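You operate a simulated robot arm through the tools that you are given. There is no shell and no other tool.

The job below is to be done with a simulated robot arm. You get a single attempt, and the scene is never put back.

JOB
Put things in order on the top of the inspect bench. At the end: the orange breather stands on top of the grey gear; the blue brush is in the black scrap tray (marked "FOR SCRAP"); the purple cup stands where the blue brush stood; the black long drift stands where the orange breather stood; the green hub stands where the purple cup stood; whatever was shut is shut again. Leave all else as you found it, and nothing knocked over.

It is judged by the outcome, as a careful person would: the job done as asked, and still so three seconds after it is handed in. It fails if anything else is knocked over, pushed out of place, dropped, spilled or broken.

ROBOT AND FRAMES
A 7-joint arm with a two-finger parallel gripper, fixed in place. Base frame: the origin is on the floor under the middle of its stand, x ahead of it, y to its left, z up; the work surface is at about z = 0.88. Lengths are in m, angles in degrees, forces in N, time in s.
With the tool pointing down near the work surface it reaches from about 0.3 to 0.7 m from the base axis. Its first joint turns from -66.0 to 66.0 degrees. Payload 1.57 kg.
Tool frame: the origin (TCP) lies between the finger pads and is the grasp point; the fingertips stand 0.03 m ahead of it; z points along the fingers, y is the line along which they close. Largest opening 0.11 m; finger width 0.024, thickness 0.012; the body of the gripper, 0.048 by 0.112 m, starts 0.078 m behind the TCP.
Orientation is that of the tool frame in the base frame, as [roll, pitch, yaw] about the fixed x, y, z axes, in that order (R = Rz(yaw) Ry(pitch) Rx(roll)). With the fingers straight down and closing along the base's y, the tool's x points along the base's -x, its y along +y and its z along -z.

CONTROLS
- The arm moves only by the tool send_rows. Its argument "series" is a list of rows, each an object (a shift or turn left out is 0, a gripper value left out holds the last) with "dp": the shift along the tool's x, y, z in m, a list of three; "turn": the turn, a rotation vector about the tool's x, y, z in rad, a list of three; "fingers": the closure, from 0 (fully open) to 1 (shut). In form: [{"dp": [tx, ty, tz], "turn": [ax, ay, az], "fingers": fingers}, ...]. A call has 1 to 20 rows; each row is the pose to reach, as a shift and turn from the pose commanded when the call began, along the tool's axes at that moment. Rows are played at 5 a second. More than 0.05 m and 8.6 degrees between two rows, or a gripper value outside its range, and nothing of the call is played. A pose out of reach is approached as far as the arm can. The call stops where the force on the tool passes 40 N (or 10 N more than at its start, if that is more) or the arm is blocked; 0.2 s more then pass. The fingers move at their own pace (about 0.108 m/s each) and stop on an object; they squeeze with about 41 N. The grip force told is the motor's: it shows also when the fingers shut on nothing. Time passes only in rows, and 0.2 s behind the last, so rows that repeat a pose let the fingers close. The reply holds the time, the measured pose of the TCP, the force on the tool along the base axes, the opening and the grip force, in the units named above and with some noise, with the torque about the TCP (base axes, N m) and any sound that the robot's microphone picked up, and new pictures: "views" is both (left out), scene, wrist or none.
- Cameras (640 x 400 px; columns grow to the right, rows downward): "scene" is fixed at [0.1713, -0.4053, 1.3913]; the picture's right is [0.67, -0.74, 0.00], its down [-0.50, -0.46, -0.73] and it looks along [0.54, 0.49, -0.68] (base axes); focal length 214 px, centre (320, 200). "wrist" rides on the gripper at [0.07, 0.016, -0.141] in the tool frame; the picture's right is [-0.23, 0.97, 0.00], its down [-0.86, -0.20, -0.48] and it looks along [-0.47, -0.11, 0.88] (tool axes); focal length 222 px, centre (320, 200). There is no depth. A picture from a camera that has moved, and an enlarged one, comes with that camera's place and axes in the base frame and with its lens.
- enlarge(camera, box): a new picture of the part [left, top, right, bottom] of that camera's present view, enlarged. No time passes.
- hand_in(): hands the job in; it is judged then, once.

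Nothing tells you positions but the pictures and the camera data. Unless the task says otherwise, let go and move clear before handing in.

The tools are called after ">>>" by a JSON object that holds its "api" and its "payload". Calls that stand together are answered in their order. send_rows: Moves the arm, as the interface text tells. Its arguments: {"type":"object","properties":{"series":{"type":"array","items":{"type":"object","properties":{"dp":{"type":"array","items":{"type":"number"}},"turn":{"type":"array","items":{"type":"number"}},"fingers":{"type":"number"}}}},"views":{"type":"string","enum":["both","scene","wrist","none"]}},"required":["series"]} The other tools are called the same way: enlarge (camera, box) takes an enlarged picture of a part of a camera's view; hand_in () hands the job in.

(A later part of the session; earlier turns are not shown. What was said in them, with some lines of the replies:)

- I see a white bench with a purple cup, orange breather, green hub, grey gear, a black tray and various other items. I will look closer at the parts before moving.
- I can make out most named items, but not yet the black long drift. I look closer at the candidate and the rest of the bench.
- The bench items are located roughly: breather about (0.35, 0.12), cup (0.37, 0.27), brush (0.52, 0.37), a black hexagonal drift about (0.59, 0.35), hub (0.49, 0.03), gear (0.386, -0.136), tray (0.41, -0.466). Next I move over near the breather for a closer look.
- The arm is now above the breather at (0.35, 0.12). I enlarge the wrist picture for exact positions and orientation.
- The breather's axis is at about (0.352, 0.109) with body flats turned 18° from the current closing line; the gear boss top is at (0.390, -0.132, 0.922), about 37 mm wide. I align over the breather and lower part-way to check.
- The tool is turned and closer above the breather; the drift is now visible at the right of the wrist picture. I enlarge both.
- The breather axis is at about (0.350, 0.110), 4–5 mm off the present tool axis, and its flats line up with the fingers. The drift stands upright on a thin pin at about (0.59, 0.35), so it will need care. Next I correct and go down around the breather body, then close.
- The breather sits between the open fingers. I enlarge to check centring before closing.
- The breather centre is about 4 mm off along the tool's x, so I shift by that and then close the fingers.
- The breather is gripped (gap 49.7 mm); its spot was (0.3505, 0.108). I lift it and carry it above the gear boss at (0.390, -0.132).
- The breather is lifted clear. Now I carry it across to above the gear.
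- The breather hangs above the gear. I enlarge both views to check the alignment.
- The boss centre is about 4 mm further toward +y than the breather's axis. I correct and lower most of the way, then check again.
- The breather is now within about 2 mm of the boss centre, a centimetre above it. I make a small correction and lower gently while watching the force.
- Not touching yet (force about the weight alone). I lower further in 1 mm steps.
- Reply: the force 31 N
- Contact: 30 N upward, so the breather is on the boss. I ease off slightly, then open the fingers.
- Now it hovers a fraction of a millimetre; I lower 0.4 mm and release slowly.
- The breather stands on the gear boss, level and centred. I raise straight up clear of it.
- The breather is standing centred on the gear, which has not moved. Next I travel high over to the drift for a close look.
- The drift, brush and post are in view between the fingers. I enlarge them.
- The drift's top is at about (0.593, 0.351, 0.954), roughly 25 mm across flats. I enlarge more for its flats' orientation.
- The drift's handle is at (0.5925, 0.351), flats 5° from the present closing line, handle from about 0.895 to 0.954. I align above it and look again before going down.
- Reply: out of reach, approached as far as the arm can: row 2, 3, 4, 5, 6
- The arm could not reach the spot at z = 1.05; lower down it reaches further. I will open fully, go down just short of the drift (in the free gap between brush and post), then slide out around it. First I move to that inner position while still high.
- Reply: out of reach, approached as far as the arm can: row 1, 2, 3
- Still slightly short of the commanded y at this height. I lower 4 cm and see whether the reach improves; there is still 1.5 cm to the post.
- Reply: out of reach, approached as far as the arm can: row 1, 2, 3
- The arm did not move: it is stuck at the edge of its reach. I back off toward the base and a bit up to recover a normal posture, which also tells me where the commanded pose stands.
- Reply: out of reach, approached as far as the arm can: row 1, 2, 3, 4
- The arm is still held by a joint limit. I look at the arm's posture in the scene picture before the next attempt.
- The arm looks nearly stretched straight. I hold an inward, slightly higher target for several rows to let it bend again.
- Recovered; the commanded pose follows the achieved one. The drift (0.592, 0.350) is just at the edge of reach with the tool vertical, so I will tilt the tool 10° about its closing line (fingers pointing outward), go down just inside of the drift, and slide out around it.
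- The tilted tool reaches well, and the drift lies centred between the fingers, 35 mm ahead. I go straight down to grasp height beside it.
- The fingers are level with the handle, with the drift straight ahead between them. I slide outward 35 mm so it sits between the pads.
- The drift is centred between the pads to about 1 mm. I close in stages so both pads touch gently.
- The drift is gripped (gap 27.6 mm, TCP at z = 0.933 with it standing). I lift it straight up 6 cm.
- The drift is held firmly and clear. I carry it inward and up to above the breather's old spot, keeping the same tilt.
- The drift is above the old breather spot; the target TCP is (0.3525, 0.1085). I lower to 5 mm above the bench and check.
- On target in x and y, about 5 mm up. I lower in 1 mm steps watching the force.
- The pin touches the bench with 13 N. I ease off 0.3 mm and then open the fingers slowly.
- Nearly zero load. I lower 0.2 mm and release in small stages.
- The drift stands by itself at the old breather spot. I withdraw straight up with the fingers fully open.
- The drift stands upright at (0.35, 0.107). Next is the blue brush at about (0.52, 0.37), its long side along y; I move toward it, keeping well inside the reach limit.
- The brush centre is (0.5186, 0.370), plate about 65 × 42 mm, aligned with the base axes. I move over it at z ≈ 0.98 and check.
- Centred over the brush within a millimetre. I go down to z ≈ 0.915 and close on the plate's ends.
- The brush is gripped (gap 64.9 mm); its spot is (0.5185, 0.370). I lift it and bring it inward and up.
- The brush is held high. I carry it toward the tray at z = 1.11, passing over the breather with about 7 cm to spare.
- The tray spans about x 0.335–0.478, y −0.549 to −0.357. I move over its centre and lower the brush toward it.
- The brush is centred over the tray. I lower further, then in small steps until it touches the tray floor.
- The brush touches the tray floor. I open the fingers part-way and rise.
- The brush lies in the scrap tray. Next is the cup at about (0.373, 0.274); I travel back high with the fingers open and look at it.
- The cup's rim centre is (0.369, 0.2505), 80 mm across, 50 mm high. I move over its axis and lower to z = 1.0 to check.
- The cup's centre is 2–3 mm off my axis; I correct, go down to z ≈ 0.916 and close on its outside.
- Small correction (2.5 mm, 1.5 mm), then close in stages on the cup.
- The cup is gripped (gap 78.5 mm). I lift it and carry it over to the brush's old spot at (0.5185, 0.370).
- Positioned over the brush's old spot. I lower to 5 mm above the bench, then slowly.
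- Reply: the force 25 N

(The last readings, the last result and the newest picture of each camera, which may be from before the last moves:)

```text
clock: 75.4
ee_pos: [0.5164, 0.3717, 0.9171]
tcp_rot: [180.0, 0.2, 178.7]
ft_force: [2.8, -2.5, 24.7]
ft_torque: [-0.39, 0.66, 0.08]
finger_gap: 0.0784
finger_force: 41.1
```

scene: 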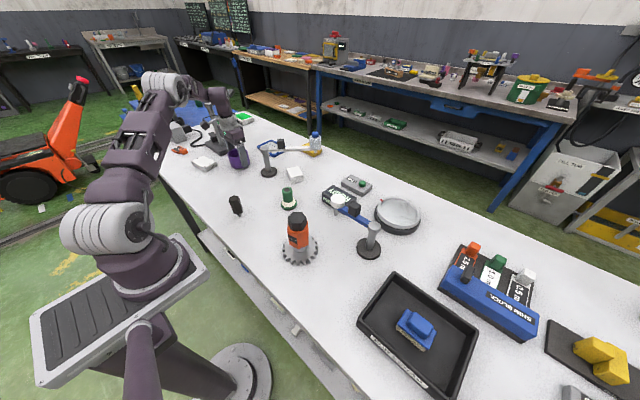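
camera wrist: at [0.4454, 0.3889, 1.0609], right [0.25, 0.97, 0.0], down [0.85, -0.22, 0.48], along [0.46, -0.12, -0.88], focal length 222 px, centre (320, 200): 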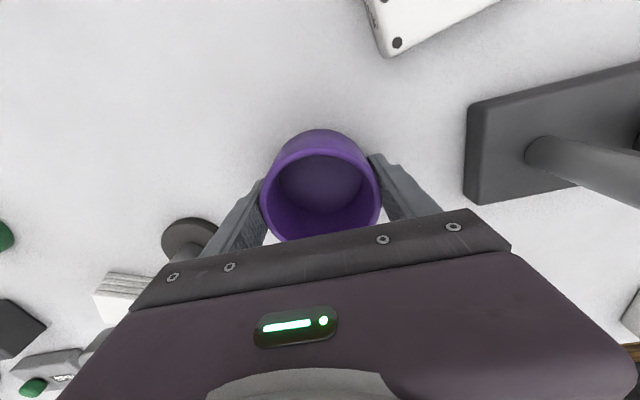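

Contact at 25 N; I ease off 0.6 mm, release, and rise with the fingers open.

>>> {"api": "send_rows", "payload": {"series": [{"dp": [0, 0, -0.0006]}, {"dp": [0, 0, -0.0006], "fingers": 0.28}, {"dp": [0, 0, -0.0006], "fingers": 0.25}, {"dp": [0, 0, -0.0006], "fingers": 0.2}, {"dp": [0, 0, -0.0006], "fingers": 0.1}, {"dp": [0, 0, -0.0006], "fingers": 0.0}, {"dp": [0, 0, -0.0006], "fingers": 0.0}], "views": "both"}}

>>> {"api": "enlarge", "payload": {"camera": "wrist", "box": [200, 80, 440, 240]}}

```text
clock: 77.0
ee_pos: [0.5157, 0.3704, 0.916]
tcp_rot: [179.9, 0.0, 178.7]
ft_force: [-0.3, 0.1, -0.6]
ft_torque: [-0.01, 0.02, 0.01]
finger_gap: 0.11
finger_force: 0.0
camera wrist: at [0.4459, 0.3893, 1.0577], right [0.25, 0.97, 0.0], down [0.85, -0.22, 0.48], along [0.46, -0.12, -0.88], focal length 222 px, centre (320, 200)
```

scene: 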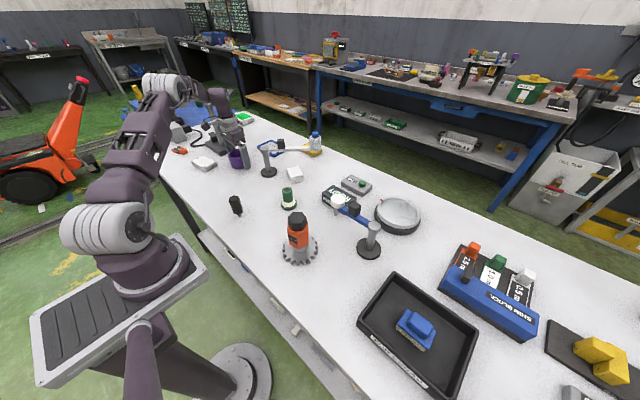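
wrist: 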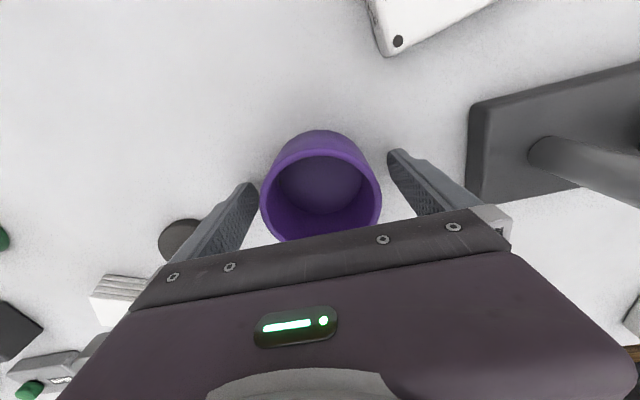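

```text
2.50 times, centred on (320, 160) of wrist
camera zoom: at [0.4459, 0.3893, 1.0577], right [0.25, 0.97, 0.0], down [0.85, -0.22, 0.48], along [0.46, -0.12, -0.88], focal length 555 px, centre (320, 300)
```

zoom: 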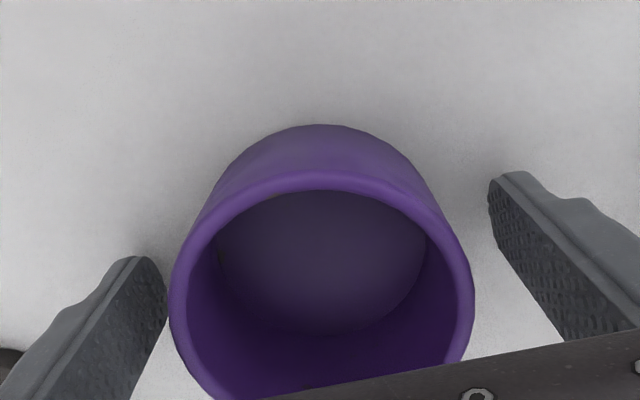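

The cup stands on the brush's old spot. I rise straight up, then go high over to the green hub near (0.49, 0.03).

>>> {"api": "send_rows", "payload": {"series": [{"dp": [0, 0, -0.025], "fingers": 0}, {"dp": [0, 0, -0.05]}, {"dp": [0, 0, -0.08]}, {"dp": [0.0193, -0.0304, -0.105]}, {"dp": [0.0386, -0.0609, -0.13]}, {"dp": [0.053, -0.0912, -0.15]}, {"dp": [0.057, -0.1313, -0.17]}, {"dp": [0.0561, -0.1713, -0.18]}, {"dp": [0.0502, -0.2112, -0.18]}, {"dp": [0.0443, -0.251, -0.18]}, {"dp": [0.0384, -0.2909, -0.18]}, {"dp": [0.0226, -0.3256, -0.18]}, {"dp": [0.0183, -0.3405, -0.18]}, {"dp": [0.0183, -0.3405, -0.18]}], "views": "both"}}

>>> {"api": "enlarge", "payload": {"camera": "wrist", "box": [240, 60, 400, 190]}}

>>> {"api": "enlarge", "payload": {"camera": "scene", "box": [190, 120, 330, 230]}}

```text
clock: 80.0
ee_pos: [0.4917, 0.03, 1.0981]
tcp_rot: [180.0, -0.1, 178.7]
ft_force: [0.0, 0.0, 0.7]
ft_torque: [-0.02, -0.01, -0.02]
finger_gap: 0.1102
finger_force: 0.0
camera wrist: at [0.4215, 0.0487, 1.2382], right [0.25, 0.97, 0.0], down [0.85, -0.22, 0.48], along [0.46, -0.12, -0.88], focal length 222 px, centre (320, 200)
```

scene: 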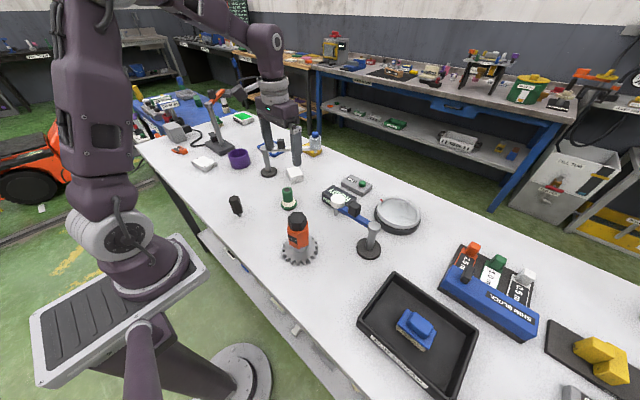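
wrist: 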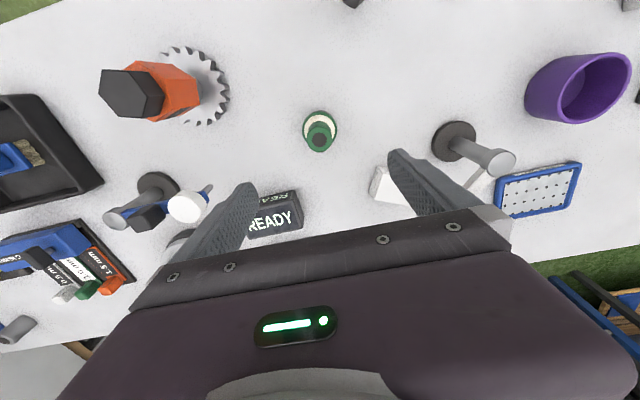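

```text
3.08 times, centred on (320, 125) of wrist
camera zoom: at [0.4215, 0.0487, 1.2382], right [0.25, 0.97, 0.0], down [0.85, -0.22, 0.48], along [0.46, -0.12, -0.88], focal length 684 px, centre (320, 431)
```

zoom: 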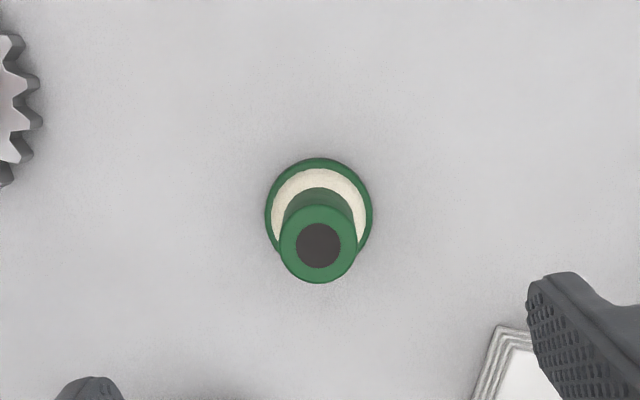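

```text
3.64 times, centred on (260, 175) of scene
camera zoom: at [0.1712, -0.4053, 1.3913], right [0.67, -0.74, 0.0], down [-0.5, -0.46, -0.73], along [0.54, 0.49, -0.68], focal length 780 px, centre (538, 291)
```

zoom: 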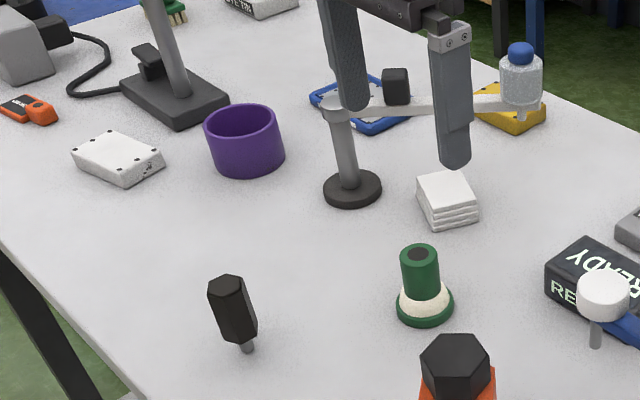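

The hub's axis is at (0.4895, 0.030), its top at z = 0.945 and about 33 mm across. I go down around its upper cylinder.

>>> {"api": "send_rows", "payload": {"series": [{"dp": [0.0018, 0, 0.035]}, {"dp": [0.0018, 0, 0.07]}, {"dp": [0.0018, 0, 0.1]}, {"dp": [0.0018, 0, 0.13]}, {"dp": [0.0018, 0, 0.15]}, {"dp": [0.0018, 0, 0.157]}, {"dp": [0.0018, 0, 0.157]}], "views": "both"}}

>>> {"api": "enlarge", "payload": {"camera": "wrist", "box": [220, 80, 420, 240]}}

>>> {"api": "enlarge", "payload": {"camera": "scene", "box": [260, 165, 320, 215]}}

```text
clock: 81.6
ee_pos: [0.4886, 0.0304, 0.9402]
tcp_rot: [179.9, 0.1, 178.7]
ft_force: [-0.6, 0.0, 0.2]
ft_torque: [-0.03, 0.0, 0.01]
finger_gap: 0.11
finger_force: 0.1
camera wrist: at [0.4179, 0.0495, 1.0815], right [0.25, 0.97, 0.0], down [0.85, -0.22, 0.48], along [0.46, -0.12, -0.88], focal length 222 px, centre (320, 200)
```

scene: 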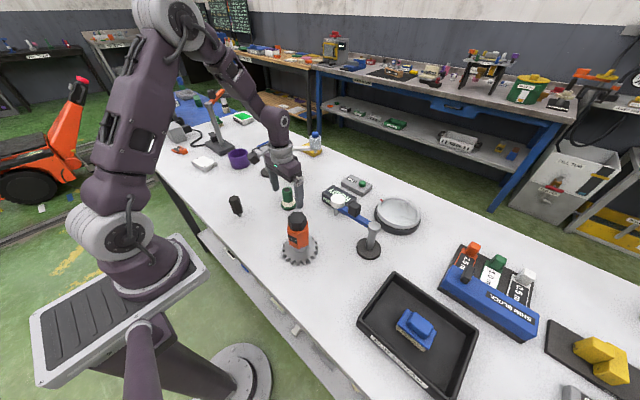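
wrist: 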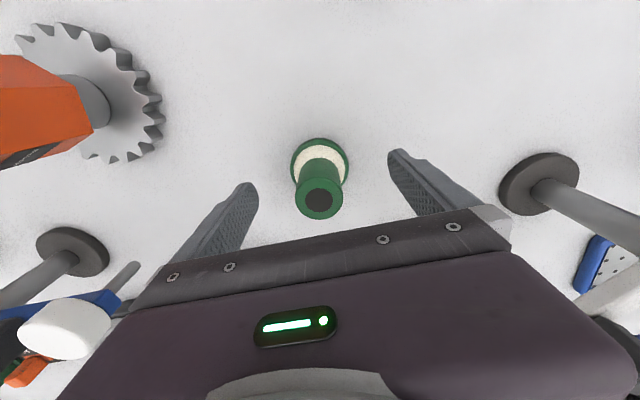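

```text
2.50 times, centred on (320, 160) of wrist
camera zoom: at [0.4179, 0.0495, 1.0815], right [0.25, 0.97, 0.0], down [0.85, -0.22, 0.48], along [0.46, -0.12, -0.88], focal length 555 px, centre (320, 300)
```

zoom: 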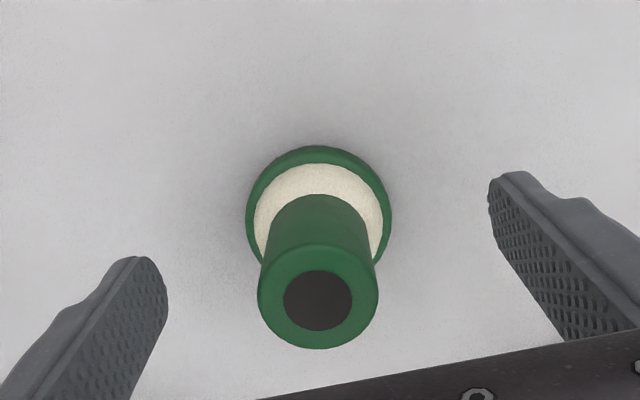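

```text
8.00 times, centred on (290, 190) of scene
camera zoom: at [0.1713, -0.4053, 1.3913], right [0.67, -0.74, 0.0], down [-0.5, -0.46, -0.73], along [0.54, 0.49, -0.68], focal length 1716 px, centre (560, 280)
```

zoom: 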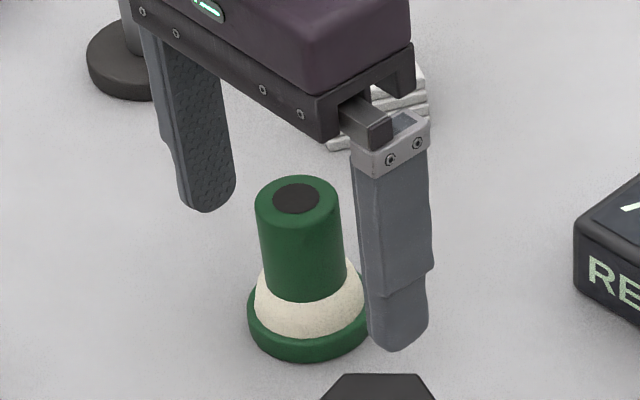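

The hub is centred within 2 mm. Small correction and close in stages.

>>> {"api": "send_rows", "payload": {"series": [{"dp": [-0.0015, -0.0008, 0], "fingers": 0.2}, {"dp": [-0.0015, -0.0008, 0], "fingers": 0.45}, {"dp": [-0.0015, -0.0008, 0], "fingers": 0.58}, {"dp": [-0.0015, -0.0008, 0], "fingers": 0.64}, {"dp": [-0.0015, -0.0008, 0], "fingers": 0.68}, {"dp": [-0.0015, -0.0008, 0], "fingers": 0.72}, {"dp": [-0.0015, -0.0008, 0], "fingers": 0.85}, {"dp": [-0.0015, -0.0008, 0], "fingers": 0.85}], "views": "both"}}

>>> {"api": "enlarge", "payload": {"camera": "wrist", "box": [220, 80, 420, 240]}}

>>> {"api": "enlarge", "payload": {"camera": "scene", "box": [260, 165, 320, 215]}}

```text
clock: 83.4
ee_pos: [0.4901, 0.0299, 0.9395]
tcp_rot: [-179.9, 0.2, 178.7]
ft_force: [0.0, -0.9, -0.1]
ft_torque: [-0.19, -0.01, -0.01]
finger_gap: 0.0333
finger_force: 41.4
camera wrist: at [0.4196, 0.0486, 1.0809], right [0.25, 0.97, 0.0], down [0.85, -0.22, 0.48], along [0.46, -0.12, -0.88], focal length 222 px, centre (320, 200)
```

scene: 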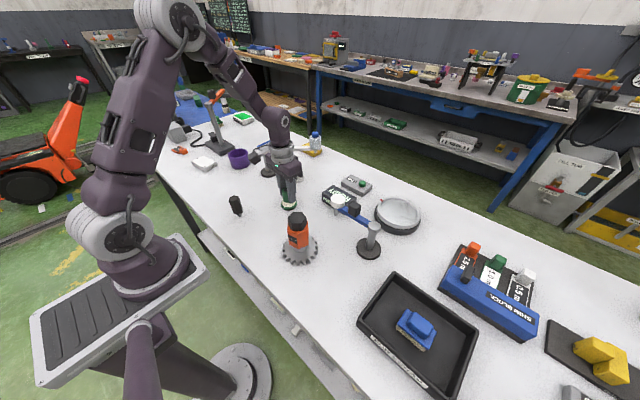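
wrist: 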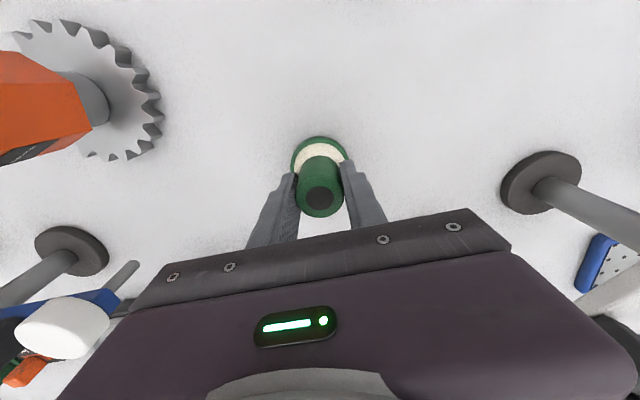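

```text
2.50 times, centred on (320, 160) of wrist
camera zoom: at [0.4196, 0.0486, 1.0809], right [0.25, 0.97, 0.0], down [0.85, -0.22, 0.48], along [0.46, -0.12, -0.88], focal length 555 px, centre (320, 300)
```

zoom: 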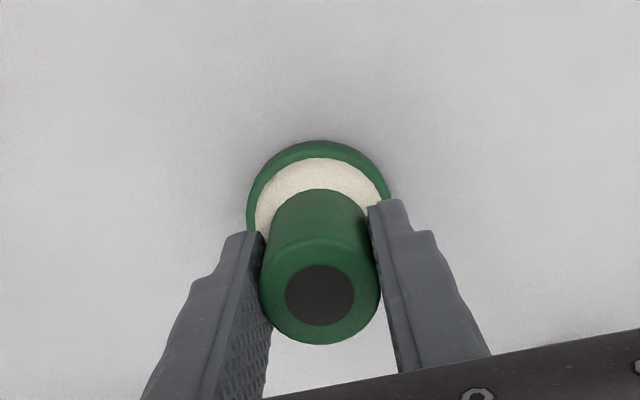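

```text
8.00 times, centred on (290, 190) of scene
camera zoom: at [0.1713, -0.4053, 1.3913], right [0.67, -0.74, 0.0], down [-0.5, -0.46, -0.73], along [0.54, 0.49, -0.68], focal length 1716 px, centre (560, 280)
```

zoom: 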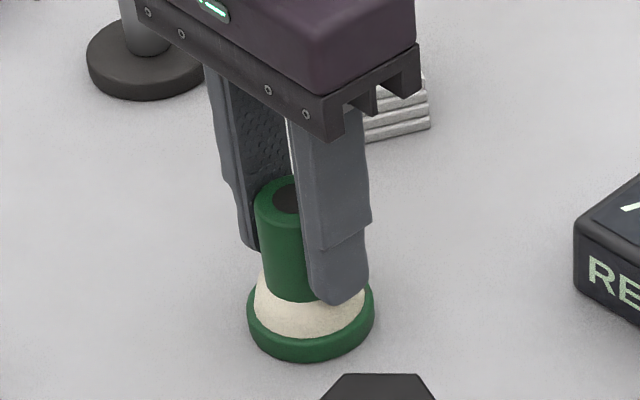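

The hub is gripped (33.3 mm). I lift it and carry it to above the cup's old spot at (0.369, 0.2505).

>>> {"api": "send_rows", "payload": {"series": [{"dp": [0, 0, -0.01]}, {"dp": [0, 0, -0.03]}, {"dp": [0, 0, -0.065]}, {"dp": [0, 0, -0.1]}, {"dp": [0, 0, -0.12]}, {"dp": [0.0158, 0.0272, -0.12]}, {"dp": [0.0316, 0.0544, -0.12]}, {"dp": [0.0474, 0.0816, -0.12]}, {"dp": [0.0632, 0.1089, -0.12]}, {"dp": [0.0789, 0.1361, -0.12]}, {"dp": [0.0947, 0.1633, -0.12]}, {"dp": [0.1105, 0.1905, -0.12]}, {"dp": [0.1263, 0.2177, -0.12]}, {"dp": [0.1263, 0.2177, -0.12]}, {"dp": [0.1263, 0.2177, -0.12]}], "views": "both"}}

>>> {"api": "enlarge", "payload": {"camera": "scene", "box": [180, 130, 300, 230]}}

```text
clock: 86.6
ee_pos: [0.3695, 0.2507, 1.0598]
tcp_rot: [179.9, 0.0, 178.8]
ft_force: [-0.1, -0.1, -3.0]
ft_torque: [0.0, 0.06, -0.02]
finger_gap: 0.0326
finger_force: 40.6
camera wrist: at [0.2989, 0.2684, 1.2009], right [0.25, 0.97, 0.0], down [0.85, -0.22, 0.48], along [0.46, -0.12, -0.88], focal length 222 px, centre (320, 200)
```

scene: 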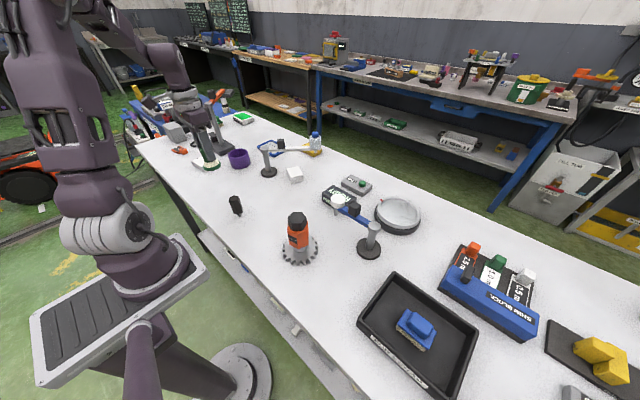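
wrist: 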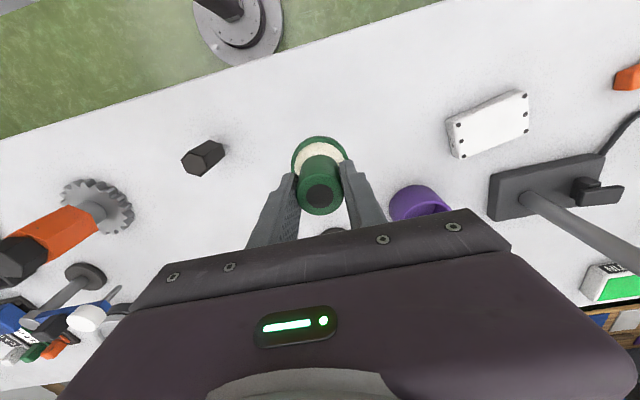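

```text
4.00 times, centred on (240, 180) of scene
camera zoom: at [0.1713, -0.4052, 1.3913], right [0.67, -0.74, 0.0], down [-0.5, -0.46, -0.73], along [0.54, 0.49, -0.68], focal length 858 px, centre (640, 280)
```

zoom: 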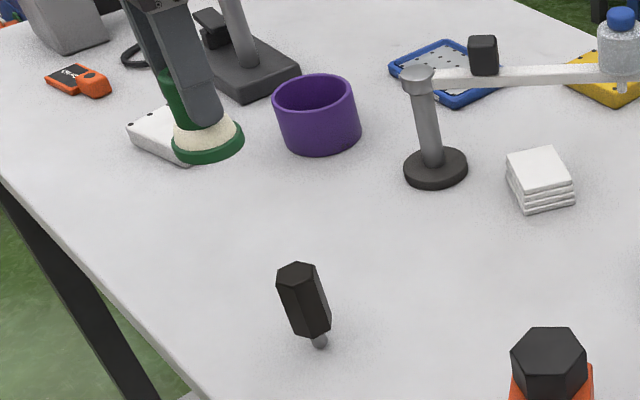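

Right above the cup's old spot. I lower to about 4 mm above the bench.

>>> {"api": "send_rows", "payload": {"series": [{"dp": [0, 0, 0.03]}, {"dp": [0, 0, 0.06]}, {"dp": [0, 0, 0.085]}, {"dp": [0, 0, 0.105]}, {"dp": [0, 0, 0.113]}, {"dp": [0, 0, 0.117]}, {"dp": [0, 0, 0.117]}], "views": "both"}}

>>> {"api": "enlarge", "payload": {"camera": "scene", "box": [180, 130, 280, 220]}}

>>> {"api": "enlarge", "payload": {"camera": "wrist", "box": [220, 80, 420, 240]}}

```text
clock: 88.2
ee_pos: [0.369, 0.2493, 0.9451]
tcp_rot: [180.0, 0.0, 178.8]
ft_force: [-0.4, -0.7, 11.2]
ft_torque: [-0.4, 0.05, 0.06]
finger_gap: 0.0328
finger_force: 40.4
camera wrist: at [0.2981, 0.268, 1.0854], right [0.25, 0.97, 0.0], down [0.85, -0.22, 0.48], along [0.46, -0.12, -0.88], focal length 222 px, centre (320, 200)
```

scene: 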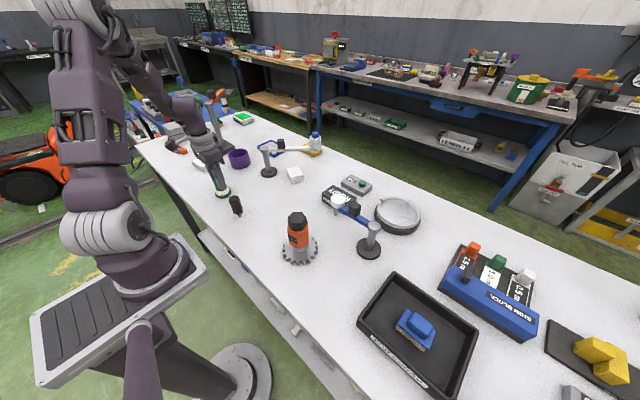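
wrist: 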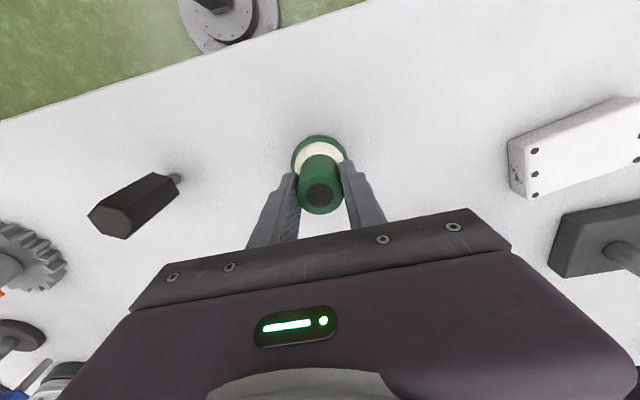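

```text
4.44 times, centred on (230, 175) of scene
camera zoom: at [0.1711, -0.4053, 1.3913], right [0.67, -0.74, 0.0], down [-0.5, -0.46, -0.73], along [0.54, 0.49, -0.68], focal length 953 px, centre (720, 311)
```

zoom: 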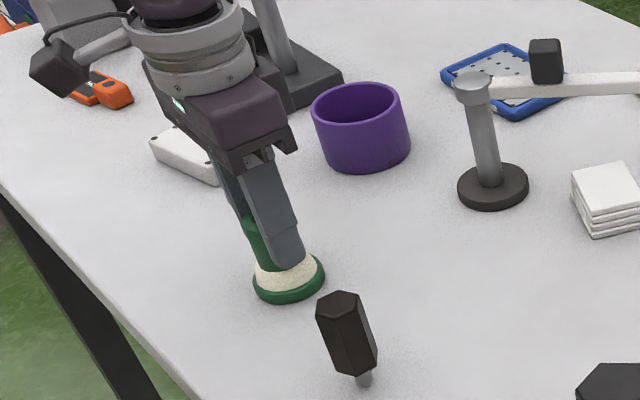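

```text
2.50 times, centred on (320, 160) of wrist
camera zoom: at [0.2981, 0.268, 1.0854], right [0.25, 0.97, 0.0], down [0.85, -0.22, 0.48], along [0.46, -0.12, -0.88], focal length 555 px, centre (320, 300)
```

zoom: 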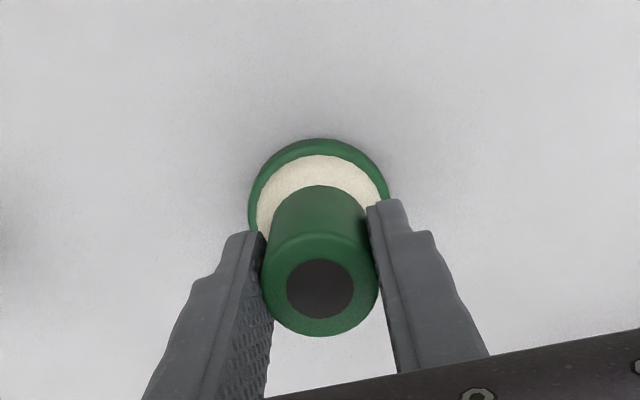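

The hub already touches (11 N): it had slid about 4 mm down in the grip on its slight taper, but it is not tilted noticeably. I ease off a touch and open slowly.

>>> {"api": "send_rows", "payload": {"series": [{"dp": [0, 0, -0.0002]}, {"dp": [0, 0, -0.0002], "fingers": 0.72}, {"dp": [0, 0, -0.0002], "fingers": 0.69}, {"dp": [0, 0, -0.0002], "fingers": 0.66}, {"dp": [0, 0, -0.0002], "fingers": 0.6}, {"dp": [0, 0, -0.0002], "fingers": 0.5}, {"dp": [0, 0, -0.0002], "fingers": 0.3}, {"dp": [0, 0, -0.0002], "fingers": 0.1}, {"dp": [0, 0, -0.0002], "fingers": 0.1}], "views": "both"}}

>>> {"api": "enlarge", "payload": {"camera": "wrist", "box": [220, 80, 420, 240]}}

>>> {"api": "enlarge", "payload": {"camera": "scene", "box": [190, 140, 270, 210]}}

```text
clock: 90.2
ee_pos: [0.3686, 0.2499, 0.9439]
tcp_rot: [-180.0, 0.0, 178.7]
ft_force: [-0.3, 0.4, 0.3]
ft_torque: [-0.03, -0.03, 0.01]
finger_gap: 0.0989
finger_force: 0.0
camera wrist: at [0.2979, 0.268, 1.0848], right [0.25, 0.97, 0.0], down [0.85, -0.22, 0.48], along [0.46, -0.12, -0.88], focal length 222 px, centre (320, 200)
```

scene: 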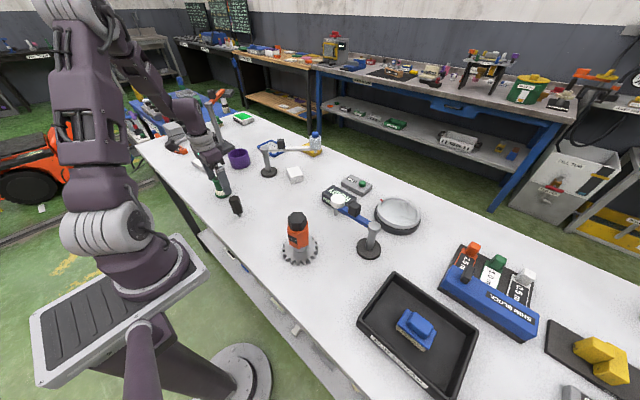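
wrist: 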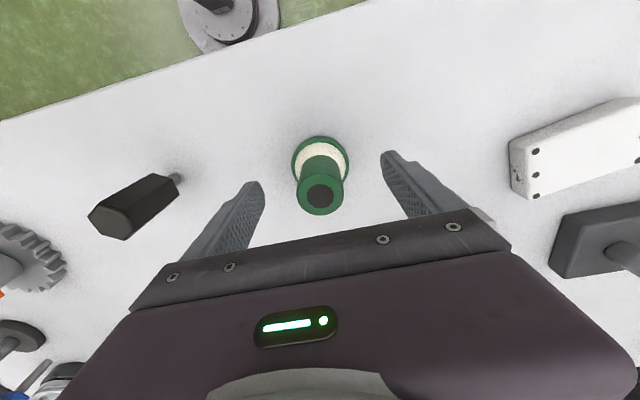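

```text
2.50 times, centred on (320, 160) of wrist
camera zoom: at [0.2979, 0.268, 1.0848], right [0.25, 0.97, 0.0], down [0.85, -0.22, 0.48], along [0.46, -0.12, -0.88], focal length 555 px, centre (320, 300)
```

zoom: 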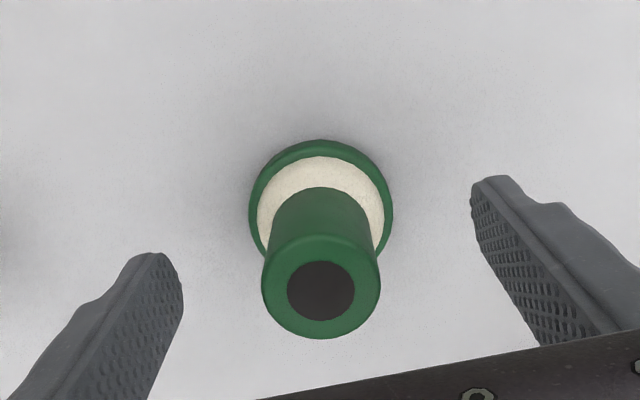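

```text
5.71 times, centred on (230, 175) of scene
camera zoom: at [0.1713, -0.4053, 1.3913], right [0.67, -0.74, 0.0], down [-0.5, -0.46, -0.73], along [0.54, 0.49, -0.68], focal length 1226 px, centre (834, 343)
```

zoom: 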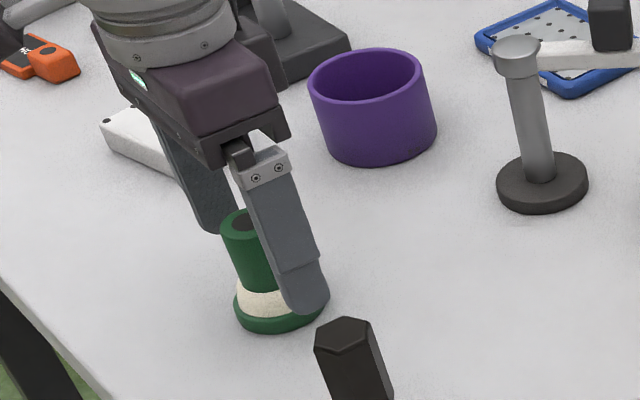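

The hub stands on the cup's old spot. I rise clear, then check everything.

>>> {"api": "send_rows", "payload": {"series": [{"dp": [0, 0, -0.02], "fingers": 0}, {"dp": [0, 0, -0.05]}, {"dp": [0, 0, -0.09]}, {"dp": [0, 0, -0.13]}, {"dp": [0, 0, -0.17]}, {"dp": [0, 0, -0.21]}, {"dp": [0, 0, -0.245]}, {"dp": [0.02, -0.03, -0.25]}, {"dp": [0.03, -0.06, -0.25]}, {"dp": [0.03, -0.06, -0.25]}], "views": "both"}}

>>> {"api": "enlarge", "payload": {"camera": "scene", "box": [140, 100, 340, 225]}}

>>> {"api": "enlarge", "payload": {"camera": "scene", "box": [260, 160, 440, 272]}}

>>> {"api": "enlarge", "payload": {"camera": "scene", "box": [340, 230, 640, 400]}}

```text
clock: 92.4
ee_pos: [0.3371, 0.1874, 1.1924]
tcp_rot: [-180.0, 0.0, 178.7]
ft_force: [0.3, 0.7, -0.2]
ft_torque: [-0.01, 0.01, 0.01]
finger_gap: 0.1099
finger_force: 0.1
camera wrist: at [0.2665, 0.2068, 1.3343], right [0.25, 0.97, 0.0], down [0.85, -0.22, 0.48], along [0.46, -0.12, -0.88], focal length 222 px, centre (320, 200)
```

scene: 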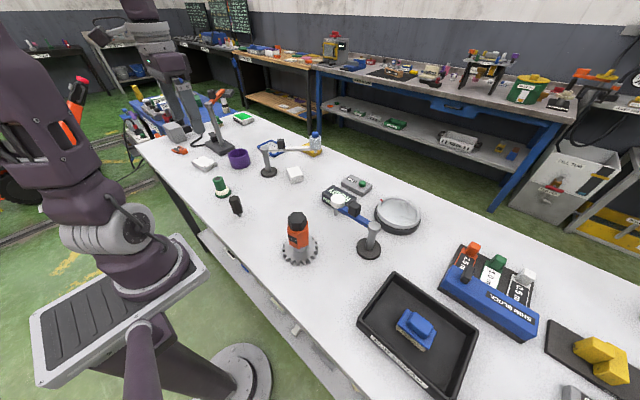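
wrist: 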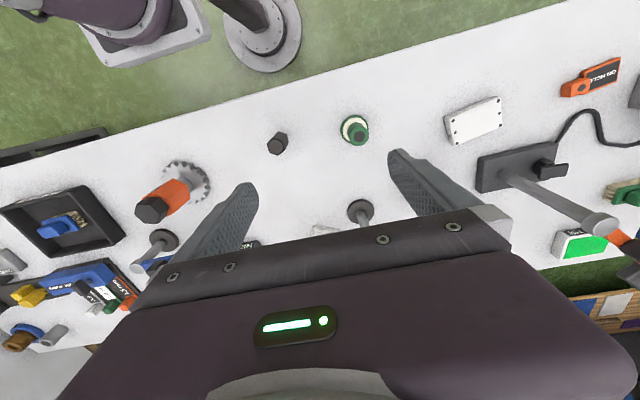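

```text
3.20 times, centred on (240, 162) of scene
camera zoom: at [0.1712, -0.4053, 1.3913], right [0.67, -0.74, 0.0], down [-0.5, -0.46, -0.73], along [0.54, 0.49, -0.68], focal length 686 px, centre (576, 320)
```

zoom: 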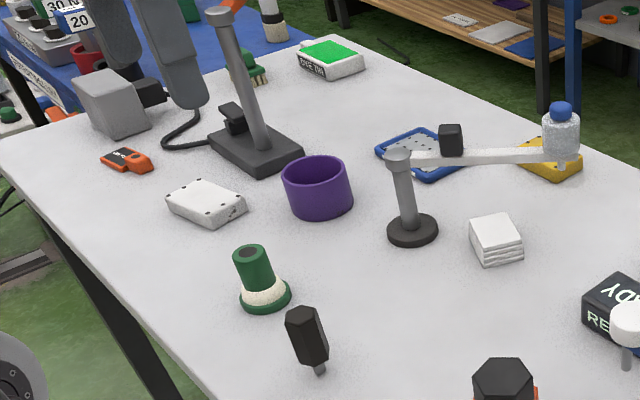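

```text
3.56 times, centred on (350, 216) of scene
camera zoom: at [0.1712, -0.4053, 1.3913], right [0.67, -0.74, 0.0], down [-0.5, -0.46, -0.73], along [0.54, 0.49, -0.68], focal length 763 px, centre (213, 143)
```

zoom: 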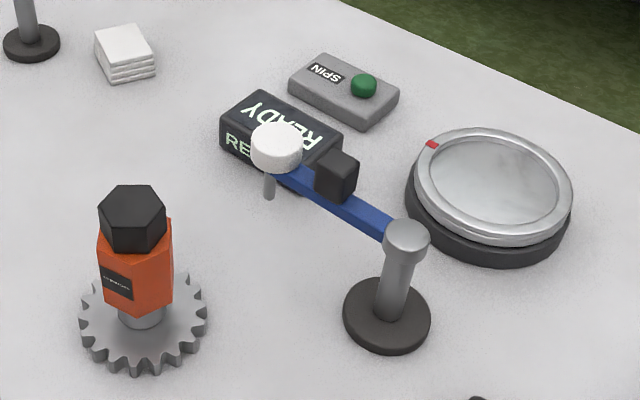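

```text
2.13 times, centred on (490, 315) of scene
camera zoom: at [0.1712, -0.4053, 1.3913], right [0.67, -0.74, 0.0], down [-0.5, -0.46, -0.73], along [0.54, 0.49, -0.68], focal length 458 px, centre (-43, -45)
```

zoom: 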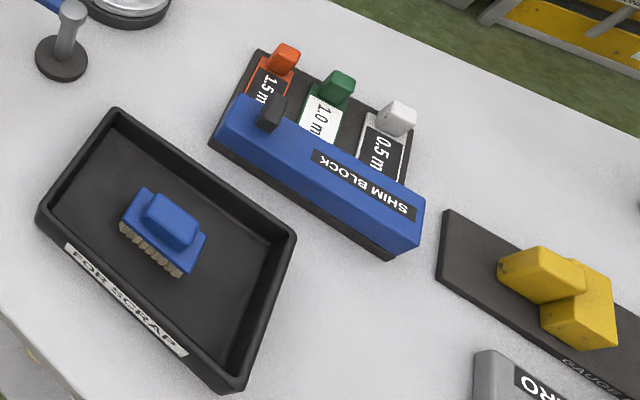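

Everything is in place: the breather stands on the gear and the brush is in the scrap tray. The cup is on the brush's spot, the drift upright on the breather's spot and the hub on the cup's spot. Nothing was opened, all other items look as they were at the start, and the gripper is empty and clear, so I hand in.

>>> {"api": "hand_in", "payload": {}}

```text
The job is handed in.
```

The job is done and handed in. My last pictures showed everything in place and standing:

- **Orange breather:** it stands centred on top of the grey gear, which did not move.
- **Blue brush:** it lies in the black "FOR SCRAP" tray.
- **Purple cup:** it stands where the blue brush stood.
- **Black long drift:** it stands upright on its pin where the breather stood, within about 3 mm by my measurement.
- **Green hub:** it stands where the purple cup stood.

Nothing had to be opened, so there was nothing to shut again. Compared with the starting pictures, the other items on the bench look unmoved, and nothing was knocked over. The gripper was open, empty and clear of everything when I handed in.
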